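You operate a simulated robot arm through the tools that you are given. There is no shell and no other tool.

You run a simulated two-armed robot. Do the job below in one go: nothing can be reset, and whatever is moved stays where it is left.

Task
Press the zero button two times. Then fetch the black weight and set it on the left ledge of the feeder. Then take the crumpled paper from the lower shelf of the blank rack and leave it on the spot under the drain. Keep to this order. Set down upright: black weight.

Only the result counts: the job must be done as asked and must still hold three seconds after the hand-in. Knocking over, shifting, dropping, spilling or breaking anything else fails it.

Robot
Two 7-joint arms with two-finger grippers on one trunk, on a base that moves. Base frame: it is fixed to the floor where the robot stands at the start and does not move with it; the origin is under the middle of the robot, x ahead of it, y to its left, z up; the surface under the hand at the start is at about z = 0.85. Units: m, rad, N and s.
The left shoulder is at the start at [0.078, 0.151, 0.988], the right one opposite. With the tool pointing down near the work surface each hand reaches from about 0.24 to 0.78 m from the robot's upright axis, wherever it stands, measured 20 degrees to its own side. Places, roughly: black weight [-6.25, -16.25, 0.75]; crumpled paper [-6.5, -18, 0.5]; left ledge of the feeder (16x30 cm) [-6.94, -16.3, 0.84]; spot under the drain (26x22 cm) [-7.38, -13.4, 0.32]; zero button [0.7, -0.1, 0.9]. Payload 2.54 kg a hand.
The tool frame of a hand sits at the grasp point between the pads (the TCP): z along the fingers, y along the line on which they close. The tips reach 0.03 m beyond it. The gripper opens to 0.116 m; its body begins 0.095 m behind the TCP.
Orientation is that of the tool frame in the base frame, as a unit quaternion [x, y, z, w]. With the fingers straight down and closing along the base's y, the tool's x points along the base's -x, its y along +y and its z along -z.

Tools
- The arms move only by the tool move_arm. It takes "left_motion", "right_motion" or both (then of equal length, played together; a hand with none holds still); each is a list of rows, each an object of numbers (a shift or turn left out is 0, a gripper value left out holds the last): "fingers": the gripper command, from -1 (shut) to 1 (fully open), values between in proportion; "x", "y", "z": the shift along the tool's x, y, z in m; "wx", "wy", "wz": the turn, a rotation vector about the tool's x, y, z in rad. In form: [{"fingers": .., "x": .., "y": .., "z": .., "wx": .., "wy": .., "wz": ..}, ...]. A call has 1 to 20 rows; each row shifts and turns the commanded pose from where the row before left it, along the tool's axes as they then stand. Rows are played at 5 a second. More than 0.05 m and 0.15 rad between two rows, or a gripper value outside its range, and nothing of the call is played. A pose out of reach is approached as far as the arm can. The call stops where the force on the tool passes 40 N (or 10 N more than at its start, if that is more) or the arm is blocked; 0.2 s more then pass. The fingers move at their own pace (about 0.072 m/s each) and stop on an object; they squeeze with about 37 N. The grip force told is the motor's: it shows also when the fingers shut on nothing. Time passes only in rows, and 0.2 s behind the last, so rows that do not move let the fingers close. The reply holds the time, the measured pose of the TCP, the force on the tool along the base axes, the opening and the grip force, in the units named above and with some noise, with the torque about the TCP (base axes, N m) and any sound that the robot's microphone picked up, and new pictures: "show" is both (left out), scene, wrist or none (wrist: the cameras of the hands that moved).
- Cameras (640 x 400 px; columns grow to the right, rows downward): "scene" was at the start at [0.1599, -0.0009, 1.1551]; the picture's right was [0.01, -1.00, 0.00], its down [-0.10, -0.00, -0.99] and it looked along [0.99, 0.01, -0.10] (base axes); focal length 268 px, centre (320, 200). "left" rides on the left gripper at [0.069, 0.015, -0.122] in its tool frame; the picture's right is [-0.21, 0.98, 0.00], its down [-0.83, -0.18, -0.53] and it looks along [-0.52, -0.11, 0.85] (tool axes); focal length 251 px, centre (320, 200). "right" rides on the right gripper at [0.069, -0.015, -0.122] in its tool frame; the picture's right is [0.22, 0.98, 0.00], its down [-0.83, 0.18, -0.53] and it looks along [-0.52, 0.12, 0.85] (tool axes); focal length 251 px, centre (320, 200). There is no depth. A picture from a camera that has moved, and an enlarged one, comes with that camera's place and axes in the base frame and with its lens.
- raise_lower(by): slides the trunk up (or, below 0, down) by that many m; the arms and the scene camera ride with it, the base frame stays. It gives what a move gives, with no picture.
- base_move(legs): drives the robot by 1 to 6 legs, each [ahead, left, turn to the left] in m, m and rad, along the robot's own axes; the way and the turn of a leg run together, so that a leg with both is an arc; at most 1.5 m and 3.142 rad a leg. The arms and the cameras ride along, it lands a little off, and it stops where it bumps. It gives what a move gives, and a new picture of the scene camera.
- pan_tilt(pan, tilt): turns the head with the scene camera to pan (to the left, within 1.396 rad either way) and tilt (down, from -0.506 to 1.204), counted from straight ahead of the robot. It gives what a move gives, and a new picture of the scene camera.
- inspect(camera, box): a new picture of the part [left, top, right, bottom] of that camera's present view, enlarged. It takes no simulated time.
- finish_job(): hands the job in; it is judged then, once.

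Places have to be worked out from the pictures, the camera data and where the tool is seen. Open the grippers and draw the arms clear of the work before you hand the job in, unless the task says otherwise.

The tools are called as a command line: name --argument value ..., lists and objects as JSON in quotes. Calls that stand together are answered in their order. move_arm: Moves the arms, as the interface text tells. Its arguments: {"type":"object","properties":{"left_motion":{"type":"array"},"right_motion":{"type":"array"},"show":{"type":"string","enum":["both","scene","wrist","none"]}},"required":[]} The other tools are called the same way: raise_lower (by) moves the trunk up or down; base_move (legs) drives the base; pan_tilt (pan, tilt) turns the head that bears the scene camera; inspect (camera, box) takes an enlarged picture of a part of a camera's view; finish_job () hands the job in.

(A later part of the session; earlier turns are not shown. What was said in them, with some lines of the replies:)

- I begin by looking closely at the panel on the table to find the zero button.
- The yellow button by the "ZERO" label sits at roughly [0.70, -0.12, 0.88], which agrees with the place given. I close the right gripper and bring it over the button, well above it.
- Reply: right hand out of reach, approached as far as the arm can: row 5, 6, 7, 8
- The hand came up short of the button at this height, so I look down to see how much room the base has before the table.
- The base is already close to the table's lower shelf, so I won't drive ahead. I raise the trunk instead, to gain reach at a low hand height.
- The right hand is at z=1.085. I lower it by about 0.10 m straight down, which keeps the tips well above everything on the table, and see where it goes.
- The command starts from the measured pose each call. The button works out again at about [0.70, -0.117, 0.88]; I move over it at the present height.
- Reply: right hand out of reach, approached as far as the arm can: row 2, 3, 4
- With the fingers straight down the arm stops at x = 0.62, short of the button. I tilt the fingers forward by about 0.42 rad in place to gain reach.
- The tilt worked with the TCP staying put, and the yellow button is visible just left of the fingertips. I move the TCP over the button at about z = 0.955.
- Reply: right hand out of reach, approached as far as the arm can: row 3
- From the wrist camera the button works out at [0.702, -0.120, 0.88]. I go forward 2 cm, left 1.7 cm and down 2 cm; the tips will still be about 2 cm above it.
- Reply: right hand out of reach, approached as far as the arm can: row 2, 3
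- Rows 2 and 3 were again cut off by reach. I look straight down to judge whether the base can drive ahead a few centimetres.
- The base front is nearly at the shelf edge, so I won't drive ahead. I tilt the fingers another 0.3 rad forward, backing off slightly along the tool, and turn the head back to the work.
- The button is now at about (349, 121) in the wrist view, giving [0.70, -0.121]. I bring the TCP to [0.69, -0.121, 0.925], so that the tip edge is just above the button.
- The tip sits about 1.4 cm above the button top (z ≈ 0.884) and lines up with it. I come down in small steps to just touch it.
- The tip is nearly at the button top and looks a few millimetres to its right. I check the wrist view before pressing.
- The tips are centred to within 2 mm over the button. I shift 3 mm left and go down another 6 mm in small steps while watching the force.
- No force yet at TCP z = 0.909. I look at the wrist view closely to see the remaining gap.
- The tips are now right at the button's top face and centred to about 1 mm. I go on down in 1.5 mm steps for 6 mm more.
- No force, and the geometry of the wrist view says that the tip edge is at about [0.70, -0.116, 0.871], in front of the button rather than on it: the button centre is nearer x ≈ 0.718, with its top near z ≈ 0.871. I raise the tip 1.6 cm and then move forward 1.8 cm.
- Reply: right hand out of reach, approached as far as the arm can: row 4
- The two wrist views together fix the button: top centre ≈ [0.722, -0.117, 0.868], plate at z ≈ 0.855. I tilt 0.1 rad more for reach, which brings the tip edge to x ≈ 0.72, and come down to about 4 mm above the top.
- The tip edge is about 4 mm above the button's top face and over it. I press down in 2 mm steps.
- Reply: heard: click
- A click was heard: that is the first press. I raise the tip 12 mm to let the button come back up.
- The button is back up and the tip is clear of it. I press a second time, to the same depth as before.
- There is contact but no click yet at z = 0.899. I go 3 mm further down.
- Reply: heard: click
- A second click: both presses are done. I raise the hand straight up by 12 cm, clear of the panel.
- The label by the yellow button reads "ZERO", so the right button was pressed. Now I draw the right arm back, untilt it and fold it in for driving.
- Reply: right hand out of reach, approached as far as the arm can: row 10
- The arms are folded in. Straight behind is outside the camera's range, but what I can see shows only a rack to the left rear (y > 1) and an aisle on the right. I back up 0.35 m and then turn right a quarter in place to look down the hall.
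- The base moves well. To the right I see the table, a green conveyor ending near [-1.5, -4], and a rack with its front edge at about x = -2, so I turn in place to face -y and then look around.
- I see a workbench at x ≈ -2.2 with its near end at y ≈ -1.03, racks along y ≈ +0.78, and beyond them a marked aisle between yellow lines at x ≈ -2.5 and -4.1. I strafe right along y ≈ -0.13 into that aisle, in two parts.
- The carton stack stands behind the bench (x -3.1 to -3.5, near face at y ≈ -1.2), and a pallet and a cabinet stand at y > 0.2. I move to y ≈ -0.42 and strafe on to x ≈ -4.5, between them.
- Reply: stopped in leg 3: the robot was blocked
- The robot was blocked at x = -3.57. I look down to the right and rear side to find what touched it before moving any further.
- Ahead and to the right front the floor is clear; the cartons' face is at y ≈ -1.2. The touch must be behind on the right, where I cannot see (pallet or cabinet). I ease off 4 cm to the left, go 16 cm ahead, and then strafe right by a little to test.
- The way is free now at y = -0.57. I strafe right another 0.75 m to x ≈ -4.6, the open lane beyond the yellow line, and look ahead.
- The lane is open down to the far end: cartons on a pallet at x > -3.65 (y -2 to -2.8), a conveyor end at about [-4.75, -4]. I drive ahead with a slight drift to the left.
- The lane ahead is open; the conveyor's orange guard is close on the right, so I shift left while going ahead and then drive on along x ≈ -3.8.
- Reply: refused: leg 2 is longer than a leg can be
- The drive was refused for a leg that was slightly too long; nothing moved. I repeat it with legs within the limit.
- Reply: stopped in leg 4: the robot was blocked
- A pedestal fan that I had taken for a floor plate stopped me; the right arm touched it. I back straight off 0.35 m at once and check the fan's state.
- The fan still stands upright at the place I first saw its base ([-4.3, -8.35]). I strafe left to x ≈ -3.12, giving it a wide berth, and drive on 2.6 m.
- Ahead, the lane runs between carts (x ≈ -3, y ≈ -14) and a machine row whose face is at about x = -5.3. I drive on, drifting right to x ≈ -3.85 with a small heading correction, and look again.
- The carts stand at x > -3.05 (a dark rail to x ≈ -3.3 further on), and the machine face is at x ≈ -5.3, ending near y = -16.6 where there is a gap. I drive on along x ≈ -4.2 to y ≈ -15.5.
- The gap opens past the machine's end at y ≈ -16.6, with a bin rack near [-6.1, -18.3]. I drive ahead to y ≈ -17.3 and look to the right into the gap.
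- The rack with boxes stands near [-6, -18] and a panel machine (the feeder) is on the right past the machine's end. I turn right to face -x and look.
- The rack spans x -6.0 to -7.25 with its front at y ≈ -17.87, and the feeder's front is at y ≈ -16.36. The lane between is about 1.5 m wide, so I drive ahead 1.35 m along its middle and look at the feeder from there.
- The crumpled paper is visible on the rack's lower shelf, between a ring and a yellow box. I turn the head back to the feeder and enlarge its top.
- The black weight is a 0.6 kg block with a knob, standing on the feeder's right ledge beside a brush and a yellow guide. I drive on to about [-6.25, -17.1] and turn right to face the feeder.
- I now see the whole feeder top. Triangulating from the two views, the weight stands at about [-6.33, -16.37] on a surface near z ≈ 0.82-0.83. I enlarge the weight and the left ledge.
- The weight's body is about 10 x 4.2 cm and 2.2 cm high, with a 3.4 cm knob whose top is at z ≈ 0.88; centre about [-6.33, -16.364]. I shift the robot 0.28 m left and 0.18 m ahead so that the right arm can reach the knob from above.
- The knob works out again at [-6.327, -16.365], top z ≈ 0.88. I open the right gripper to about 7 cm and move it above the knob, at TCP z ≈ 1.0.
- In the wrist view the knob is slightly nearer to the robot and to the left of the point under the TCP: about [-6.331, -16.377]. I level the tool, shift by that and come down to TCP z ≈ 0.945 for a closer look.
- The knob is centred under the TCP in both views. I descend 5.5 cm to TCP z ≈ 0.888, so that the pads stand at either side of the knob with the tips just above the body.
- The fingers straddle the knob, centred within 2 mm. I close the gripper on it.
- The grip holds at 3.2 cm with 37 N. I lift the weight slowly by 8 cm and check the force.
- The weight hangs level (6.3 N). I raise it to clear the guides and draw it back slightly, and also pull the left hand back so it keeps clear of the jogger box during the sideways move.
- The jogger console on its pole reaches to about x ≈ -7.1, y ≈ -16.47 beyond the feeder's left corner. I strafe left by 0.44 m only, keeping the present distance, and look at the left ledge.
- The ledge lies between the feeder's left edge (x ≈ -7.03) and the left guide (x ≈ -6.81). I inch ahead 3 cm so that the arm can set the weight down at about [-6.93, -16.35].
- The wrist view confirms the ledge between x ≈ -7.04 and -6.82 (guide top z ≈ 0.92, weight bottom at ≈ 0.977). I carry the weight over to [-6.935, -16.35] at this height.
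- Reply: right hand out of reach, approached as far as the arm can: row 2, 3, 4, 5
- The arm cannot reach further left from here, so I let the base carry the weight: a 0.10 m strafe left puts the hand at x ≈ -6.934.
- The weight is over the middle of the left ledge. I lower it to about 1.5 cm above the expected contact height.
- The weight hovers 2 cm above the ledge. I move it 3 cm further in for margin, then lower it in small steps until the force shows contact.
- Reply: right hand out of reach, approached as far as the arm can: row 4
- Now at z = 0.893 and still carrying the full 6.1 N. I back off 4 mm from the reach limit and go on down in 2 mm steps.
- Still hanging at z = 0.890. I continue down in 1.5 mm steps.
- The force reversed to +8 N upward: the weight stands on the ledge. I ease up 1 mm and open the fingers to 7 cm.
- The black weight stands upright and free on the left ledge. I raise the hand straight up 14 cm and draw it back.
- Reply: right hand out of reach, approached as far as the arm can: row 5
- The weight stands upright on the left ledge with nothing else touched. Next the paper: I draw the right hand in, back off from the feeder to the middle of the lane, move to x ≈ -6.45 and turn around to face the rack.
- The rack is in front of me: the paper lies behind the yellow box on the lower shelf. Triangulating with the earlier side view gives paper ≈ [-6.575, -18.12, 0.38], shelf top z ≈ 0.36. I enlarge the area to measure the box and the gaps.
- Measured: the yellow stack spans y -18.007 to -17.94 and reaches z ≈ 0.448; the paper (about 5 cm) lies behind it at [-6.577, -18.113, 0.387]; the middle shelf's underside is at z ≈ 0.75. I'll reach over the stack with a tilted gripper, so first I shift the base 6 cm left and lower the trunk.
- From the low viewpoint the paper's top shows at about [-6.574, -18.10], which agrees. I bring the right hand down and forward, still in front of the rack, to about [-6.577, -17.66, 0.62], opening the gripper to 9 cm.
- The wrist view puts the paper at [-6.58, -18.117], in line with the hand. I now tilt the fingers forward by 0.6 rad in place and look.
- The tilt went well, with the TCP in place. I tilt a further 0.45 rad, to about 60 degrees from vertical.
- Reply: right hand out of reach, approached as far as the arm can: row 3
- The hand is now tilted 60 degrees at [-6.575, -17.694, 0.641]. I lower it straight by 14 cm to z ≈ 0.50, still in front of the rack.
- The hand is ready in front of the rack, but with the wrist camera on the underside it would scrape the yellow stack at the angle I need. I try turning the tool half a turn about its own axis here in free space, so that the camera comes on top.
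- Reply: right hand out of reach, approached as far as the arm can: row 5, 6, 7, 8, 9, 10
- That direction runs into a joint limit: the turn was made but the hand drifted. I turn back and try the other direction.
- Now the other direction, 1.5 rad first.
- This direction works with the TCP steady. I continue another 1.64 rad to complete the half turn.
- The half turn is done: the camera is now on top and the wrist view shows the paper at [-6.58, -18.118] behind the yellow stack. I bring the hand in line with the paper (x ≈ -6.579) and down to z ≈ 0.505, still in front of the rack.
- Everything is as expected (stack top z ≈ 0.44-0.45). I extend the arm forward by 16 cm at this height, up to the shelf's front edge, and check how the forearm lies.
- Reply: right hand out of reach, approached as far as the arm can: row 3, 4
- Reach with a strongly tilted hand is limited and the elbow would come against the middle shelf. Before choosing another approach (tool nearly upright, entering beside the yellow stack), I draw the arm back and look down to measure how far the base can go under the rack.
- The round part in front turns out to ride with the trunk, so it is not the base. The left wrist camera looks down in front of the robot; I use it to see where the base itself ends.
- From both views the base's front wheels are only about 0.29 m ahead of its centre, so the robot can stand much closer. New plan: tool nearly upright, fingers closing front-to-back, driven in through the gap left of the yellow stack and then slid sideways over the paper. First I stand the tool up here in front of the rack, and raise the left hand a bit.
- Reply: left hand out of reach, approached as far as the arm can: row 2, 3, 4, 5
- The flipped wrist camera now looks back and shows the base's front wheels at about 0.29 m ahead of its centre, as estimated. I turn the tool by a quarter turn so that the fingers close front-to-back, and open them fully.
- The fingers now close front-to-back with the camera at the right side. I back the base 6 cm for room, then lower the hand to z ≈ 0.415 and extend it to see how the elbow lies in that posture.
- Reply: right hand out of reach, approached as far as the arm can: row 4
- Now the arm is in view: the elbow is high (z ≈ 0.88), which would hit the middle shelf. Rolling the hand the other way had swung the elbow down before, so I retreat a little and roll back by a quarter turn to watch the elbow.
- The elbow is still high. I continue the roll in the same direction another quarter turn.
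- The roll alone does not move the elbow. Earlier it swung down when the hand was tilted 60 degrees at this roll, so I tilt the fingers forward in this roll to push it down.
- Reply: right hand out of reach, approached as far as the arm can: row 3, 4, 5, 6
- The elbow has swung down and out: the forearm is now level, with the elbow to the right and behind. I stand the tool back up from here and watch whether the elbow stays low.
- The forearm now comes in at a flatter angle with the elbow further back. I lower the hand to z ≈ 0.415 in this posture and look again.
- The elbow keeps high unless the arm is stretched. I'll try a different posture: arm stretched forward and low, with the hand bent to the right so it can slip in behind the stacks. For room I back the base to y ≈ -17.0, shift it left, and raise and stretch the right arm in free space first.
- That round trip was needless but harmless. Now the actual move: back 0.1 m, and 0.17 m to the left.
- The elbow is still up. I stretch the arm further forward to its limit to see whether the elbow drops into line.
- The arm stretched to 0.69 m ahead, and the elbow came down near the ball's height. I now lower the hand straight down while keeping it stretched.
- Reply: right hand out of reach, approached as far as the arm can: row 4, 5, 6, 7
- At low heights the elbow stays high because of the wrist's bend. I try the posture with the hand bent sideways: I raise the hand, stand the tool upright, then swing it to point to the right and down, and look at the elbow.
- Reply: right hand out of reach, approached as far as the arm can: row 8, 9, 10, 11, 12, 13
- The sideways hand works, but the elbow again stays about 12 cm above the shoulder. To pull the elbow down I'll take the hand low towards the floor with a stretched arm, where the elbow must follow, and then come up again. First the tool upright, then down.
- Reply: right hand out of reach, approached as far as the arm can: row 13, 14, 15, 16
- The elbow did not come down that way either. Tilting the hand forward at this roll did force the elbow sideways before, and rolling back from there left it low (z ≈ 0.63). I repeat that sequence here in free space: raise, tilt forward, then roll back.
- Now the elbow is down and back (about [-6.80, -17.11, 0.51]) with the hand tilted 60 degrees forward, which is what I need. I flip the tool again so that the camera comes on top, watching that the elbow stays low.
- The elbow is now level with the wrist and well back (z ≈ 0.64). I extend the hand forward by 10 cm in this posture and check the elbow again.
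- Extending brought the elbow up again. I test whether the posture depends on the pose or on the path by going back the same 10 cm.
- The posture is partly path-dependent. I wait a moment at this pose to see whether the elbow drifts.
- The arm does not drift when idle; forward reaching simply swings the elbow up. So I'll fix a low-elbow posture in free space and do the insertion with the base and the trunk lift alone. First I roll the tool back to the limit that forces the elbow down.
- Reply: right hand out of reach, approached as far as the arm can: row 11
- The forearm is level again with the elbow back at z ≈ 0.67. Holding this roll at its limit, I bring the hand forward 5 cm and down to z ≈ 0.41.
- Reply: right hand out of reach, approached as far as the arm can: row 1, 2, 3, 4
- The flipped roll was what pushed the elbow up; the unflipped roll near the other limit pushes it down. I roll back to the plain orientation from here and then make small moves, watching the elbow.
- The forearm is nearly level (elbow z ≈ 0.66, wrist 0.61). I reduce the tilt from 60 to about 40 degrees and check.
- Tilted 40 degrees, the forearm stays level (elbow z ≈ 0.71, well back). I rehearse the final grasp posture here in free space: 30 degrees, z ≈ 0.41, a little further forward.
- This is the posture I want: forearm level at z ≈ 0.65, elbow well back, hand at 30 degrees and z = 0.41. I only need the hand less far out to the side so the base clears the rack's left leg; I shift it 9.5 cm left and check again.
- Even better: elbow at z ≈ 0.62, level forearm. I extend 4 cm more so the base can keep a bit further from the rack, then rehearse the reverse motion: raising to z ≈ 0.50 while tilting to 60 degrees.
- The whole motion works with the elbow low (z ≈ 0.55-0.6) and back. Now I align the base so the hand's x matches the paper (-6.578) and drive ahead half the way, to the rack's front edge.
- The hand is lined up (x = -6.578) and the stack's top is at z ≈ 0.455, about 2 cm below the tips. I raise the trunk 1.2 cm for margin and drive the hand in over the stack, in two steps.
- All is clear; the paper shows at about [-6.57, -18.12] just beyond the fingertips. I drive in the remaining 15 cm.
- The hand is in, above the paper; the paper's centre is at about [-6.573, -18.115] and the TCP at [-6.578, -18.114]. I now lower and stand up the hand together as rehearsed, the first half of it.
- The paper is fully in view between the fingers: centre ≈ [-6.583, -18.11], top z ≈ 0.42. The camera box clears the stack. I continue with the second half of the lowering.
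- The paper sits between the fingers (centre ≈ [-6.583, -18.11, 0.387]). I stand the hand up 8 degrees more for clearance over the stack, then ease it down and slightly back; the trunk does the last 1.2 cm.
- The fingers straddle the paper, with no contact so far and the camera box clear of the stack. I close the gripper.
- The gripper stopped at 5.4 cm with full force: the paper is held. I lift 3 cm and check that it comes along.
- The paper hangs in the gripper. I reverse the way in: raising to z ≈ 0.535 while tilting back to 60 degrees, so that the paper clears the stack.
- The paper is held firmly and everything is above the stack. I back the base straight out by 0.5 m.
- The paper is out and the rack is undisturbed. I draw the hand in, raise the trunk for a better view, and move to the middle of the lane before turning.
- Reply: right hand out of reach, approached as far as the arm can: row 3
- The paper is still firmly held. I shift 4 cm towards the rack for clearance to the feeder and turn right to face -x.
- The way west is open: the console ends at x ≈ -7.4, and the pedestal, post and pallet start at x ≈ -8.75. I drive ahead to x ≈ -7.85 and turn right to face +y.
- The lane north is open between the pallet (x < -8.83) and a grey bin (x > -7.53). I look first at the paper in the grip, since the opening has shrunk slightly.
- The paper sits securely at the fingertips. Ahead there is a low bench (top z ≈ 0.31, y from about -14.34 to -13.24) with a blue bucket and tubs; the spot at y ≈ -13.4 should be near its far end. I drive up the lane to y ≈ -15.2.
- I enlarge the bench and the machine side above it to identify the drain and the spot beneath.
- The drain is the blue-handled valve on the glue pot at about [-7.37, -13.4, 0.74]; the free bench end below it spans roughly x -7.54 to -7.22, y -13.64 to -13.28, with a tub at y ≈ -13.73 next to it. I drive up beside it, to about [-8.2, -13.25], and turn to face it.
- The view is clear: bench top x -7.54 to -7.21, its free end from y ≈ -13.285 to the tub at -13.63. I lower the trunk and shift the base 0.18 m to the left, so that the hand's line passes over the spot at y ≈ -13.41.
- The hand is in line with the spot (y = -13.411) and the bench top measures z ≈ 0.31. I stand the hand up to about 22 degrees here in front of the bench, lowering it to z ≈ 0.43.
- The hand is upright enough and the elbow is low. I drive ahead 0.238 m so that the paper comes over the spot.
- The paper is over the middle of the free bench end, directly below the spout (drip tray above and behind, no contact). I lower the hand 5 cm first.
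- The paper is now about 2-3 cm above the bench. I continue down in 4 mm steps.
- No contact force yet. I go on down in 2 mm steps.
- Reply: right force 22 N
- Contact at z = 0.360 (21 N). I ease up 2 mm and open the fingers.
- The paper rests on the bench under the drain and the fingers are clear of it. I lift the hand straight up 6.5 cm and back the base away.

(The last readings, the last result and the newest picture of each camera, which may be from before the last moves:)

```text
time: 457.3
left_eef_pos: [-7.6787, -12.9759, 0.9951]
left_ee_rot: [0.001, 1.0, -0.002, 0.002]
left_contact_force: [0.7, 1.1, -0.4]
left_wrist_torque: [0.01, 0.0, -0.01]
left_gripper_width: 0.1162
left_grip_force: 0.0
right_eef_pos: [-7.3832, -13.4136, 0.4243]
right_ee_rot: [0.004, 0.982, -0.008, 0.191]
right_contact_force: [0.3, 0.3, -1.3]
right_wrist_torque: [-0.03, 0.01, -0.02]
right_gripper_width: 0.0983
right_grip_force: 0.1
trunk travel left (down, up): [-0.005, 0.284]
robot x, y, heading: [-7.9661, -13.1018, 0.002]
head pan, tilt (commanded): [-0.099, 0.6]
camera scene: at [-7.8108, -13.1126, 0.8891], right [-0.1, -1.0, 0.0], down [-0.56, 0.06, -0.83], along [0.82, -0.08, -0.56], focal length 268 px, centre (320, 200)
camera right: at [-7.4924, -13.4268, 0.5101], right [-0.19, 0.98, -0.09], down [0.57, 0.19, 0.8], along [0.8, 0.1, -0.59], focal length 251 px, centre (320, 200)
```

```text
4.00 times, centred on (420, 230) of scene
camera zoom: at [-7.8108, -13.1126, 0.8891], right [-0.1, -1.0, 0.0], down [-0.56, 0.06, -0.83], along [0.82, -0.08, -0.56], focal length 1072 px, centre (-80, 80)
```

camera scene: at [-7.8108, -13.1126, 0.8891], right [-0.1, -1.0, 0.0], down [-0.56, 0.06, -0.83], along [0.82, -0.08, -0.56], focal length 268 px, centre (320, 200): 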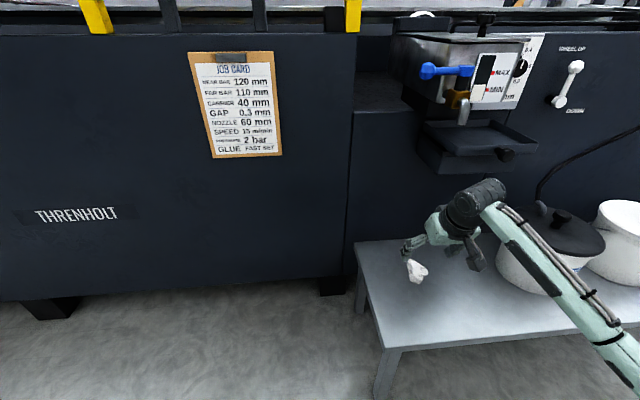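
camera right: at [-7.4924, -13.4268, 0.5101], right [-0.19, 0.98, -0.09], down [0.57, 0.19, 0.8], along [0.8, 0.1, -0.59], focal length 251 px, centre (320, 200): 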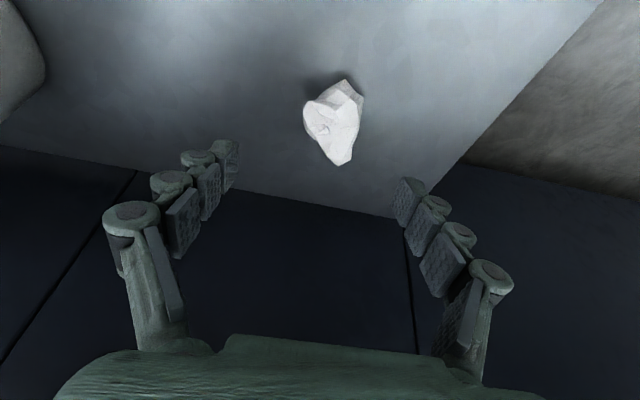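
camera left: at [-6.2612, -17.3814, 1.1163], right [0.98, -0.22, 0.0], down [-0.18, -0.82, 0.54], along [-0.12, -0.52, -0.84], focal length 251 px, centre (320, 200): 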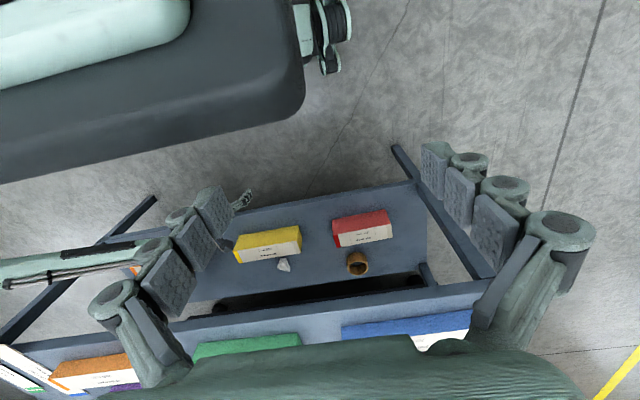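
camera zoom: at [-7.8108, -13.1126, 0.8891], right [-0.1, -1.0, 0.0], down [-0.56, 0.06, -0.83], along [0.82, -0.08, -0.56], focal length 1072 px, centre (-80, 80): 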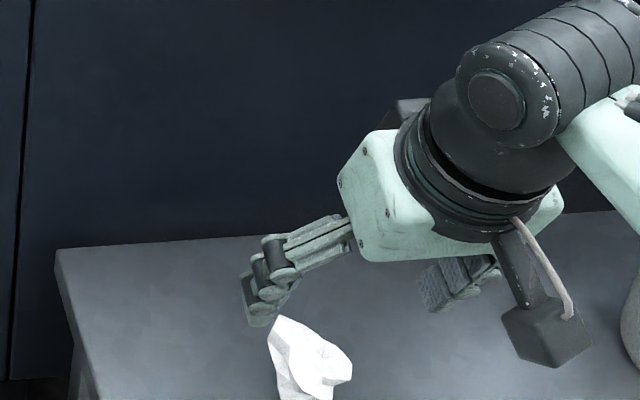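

The paper lies at about [-7.37, -13.41] on the bench, in the middle of the spot, and stays put. I back the base off 0.35 m, draw the arm in and check once more.

base_move --legs '[[-0.2, 0, 0], [-0.15, 0, 0]]'

raise_lower --by 0.2

inspect --camera "scene" --box '[300, 80, 620, 280]'

```text
time: 459.9
left_eef_pos: [-8.0293, -12.9761, 0.9958]
left_ee_rot: [0.0, 1.0, -0.001, 0.001]
left_contact_force: [1.3, 0.6, -0.6]
left_wrist_torque: [0.0, 0.01, -0.02]
left_gripper_width: 0.1159
left_grip_force: 0.0
right_eef_pos: [-7.7322, -13.4126, 0.4241]
right_ee_rot: [0.002, 0.982, -0.007, 0.191]
right_contact_force: [0.0, 0.5, -0.4]
right_wrist_torque: [-0.01, -0.02, -0.01]
right_gripper_width: 0.0988
right_grip_force: 0.1
trunk travel left (down, up): [-0.005, 0.284]
robot x, y, heading: [-8.3184, -13.1047, 0.003]
head pan, tilt (commanded): [-0.099, 0.6]
camera scene: at [-8.161, -13.1129, 0.8891], right [-0.1, -1.0, 0.0], down [-0.56, 0.06, -0.83], along [0.82, -0.08, -0.56], focal length 268 px, centre (320, 200)
```

scene: 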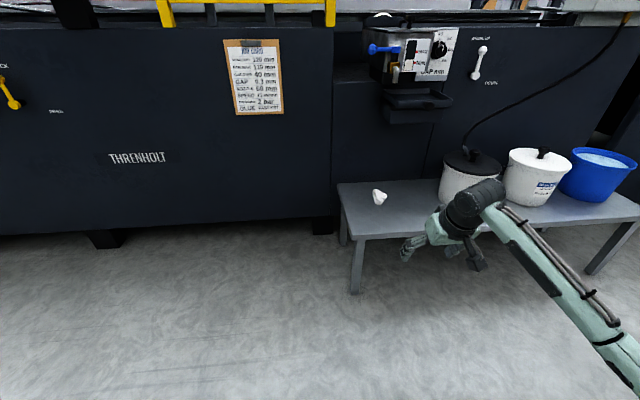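

```text
time: 462.1
left_eef_pos: [-8.0284, -12.9749, 1.1961]
left_ee_rot: [0.001, 1.0, -0.001, 0.002]
left_contact_force: [-0.3, 0.0, -0.5]
left_wrist_torque: [0.0, 0.03, 0.01]
left_gripper_width: 0.1156
left_grip_force: 0.0
right_eef_pos: [-7.7318, -13.4118, 0.6229]
right_ee_rot: [0.002, 0.982, -0.006, 0.19]
right_contact_force: [-0.3, -0.6, -0.6]
right_wrist_torque: [-0.01, -0.03, -0.01]
right_gripper_width: 0.0985
right_grip_force: 0.0
trunk travel left (down, up): [-0.205, 0.084]
robot x, y, heading: [-8.3185, -13.0993, -0.001]
head pan, tilt (commanded): [-0.099, 0.6]
```

```text
2.00 times, centred on (460, 180) of scene
camera zoom: at [-8.1609, -13.1129, 1.089], right [-0.1, -1.0, 0.0], down [-0.56, 0.06, -0.82], along [0.82, -0.08, -0.57], focal length 536 px, centre (40, 240)
```

zoom: 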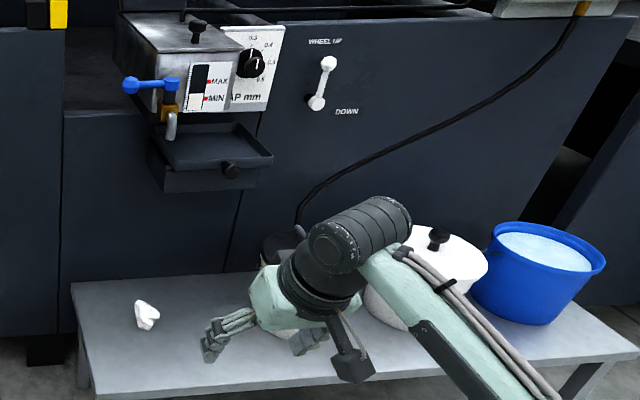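

The paper lies at about [-7.365, -13.414] on the bench right under the drain, the tubs and bucket are untouched, and both grippers are open and clear. The button was pressed twice and the weight stands upright on the left ledge, so I hand the job in.

finish_job

```text
The job is handed in.
```

I finished all three parts in the order you gave and handed the job in; I haven't seen the verdict. On the way there I bumped two things, and either could fail it.

- **Zero button:** I pressed the yellow button with the "ZERO" label twice. The microphone picked up a click each time.
- **Black weight:** it stands upright on the left ledge of the feeder, at about [-6.93, -16.35].
- **Crumpled paper:** it lies on the low bench under the blue-handled drain valve, at about [-7.37, -13.41], near the middle of the spot. The boxes on the rack and the tubs on the bench looked undisturbed afterwards.
- **Bumps while driving:**
  - **Out of view:** I was blocked near [-3.57, -0.42] by something behind the robot on its right side. I never saw what it was or whether it moved.
  - **Pedestal fan:** I touched a fan near [-4.3, -8.35]. It was still upright, at roughly the spot where I first saw it.

Both grippers were open and clear of the work at the end.
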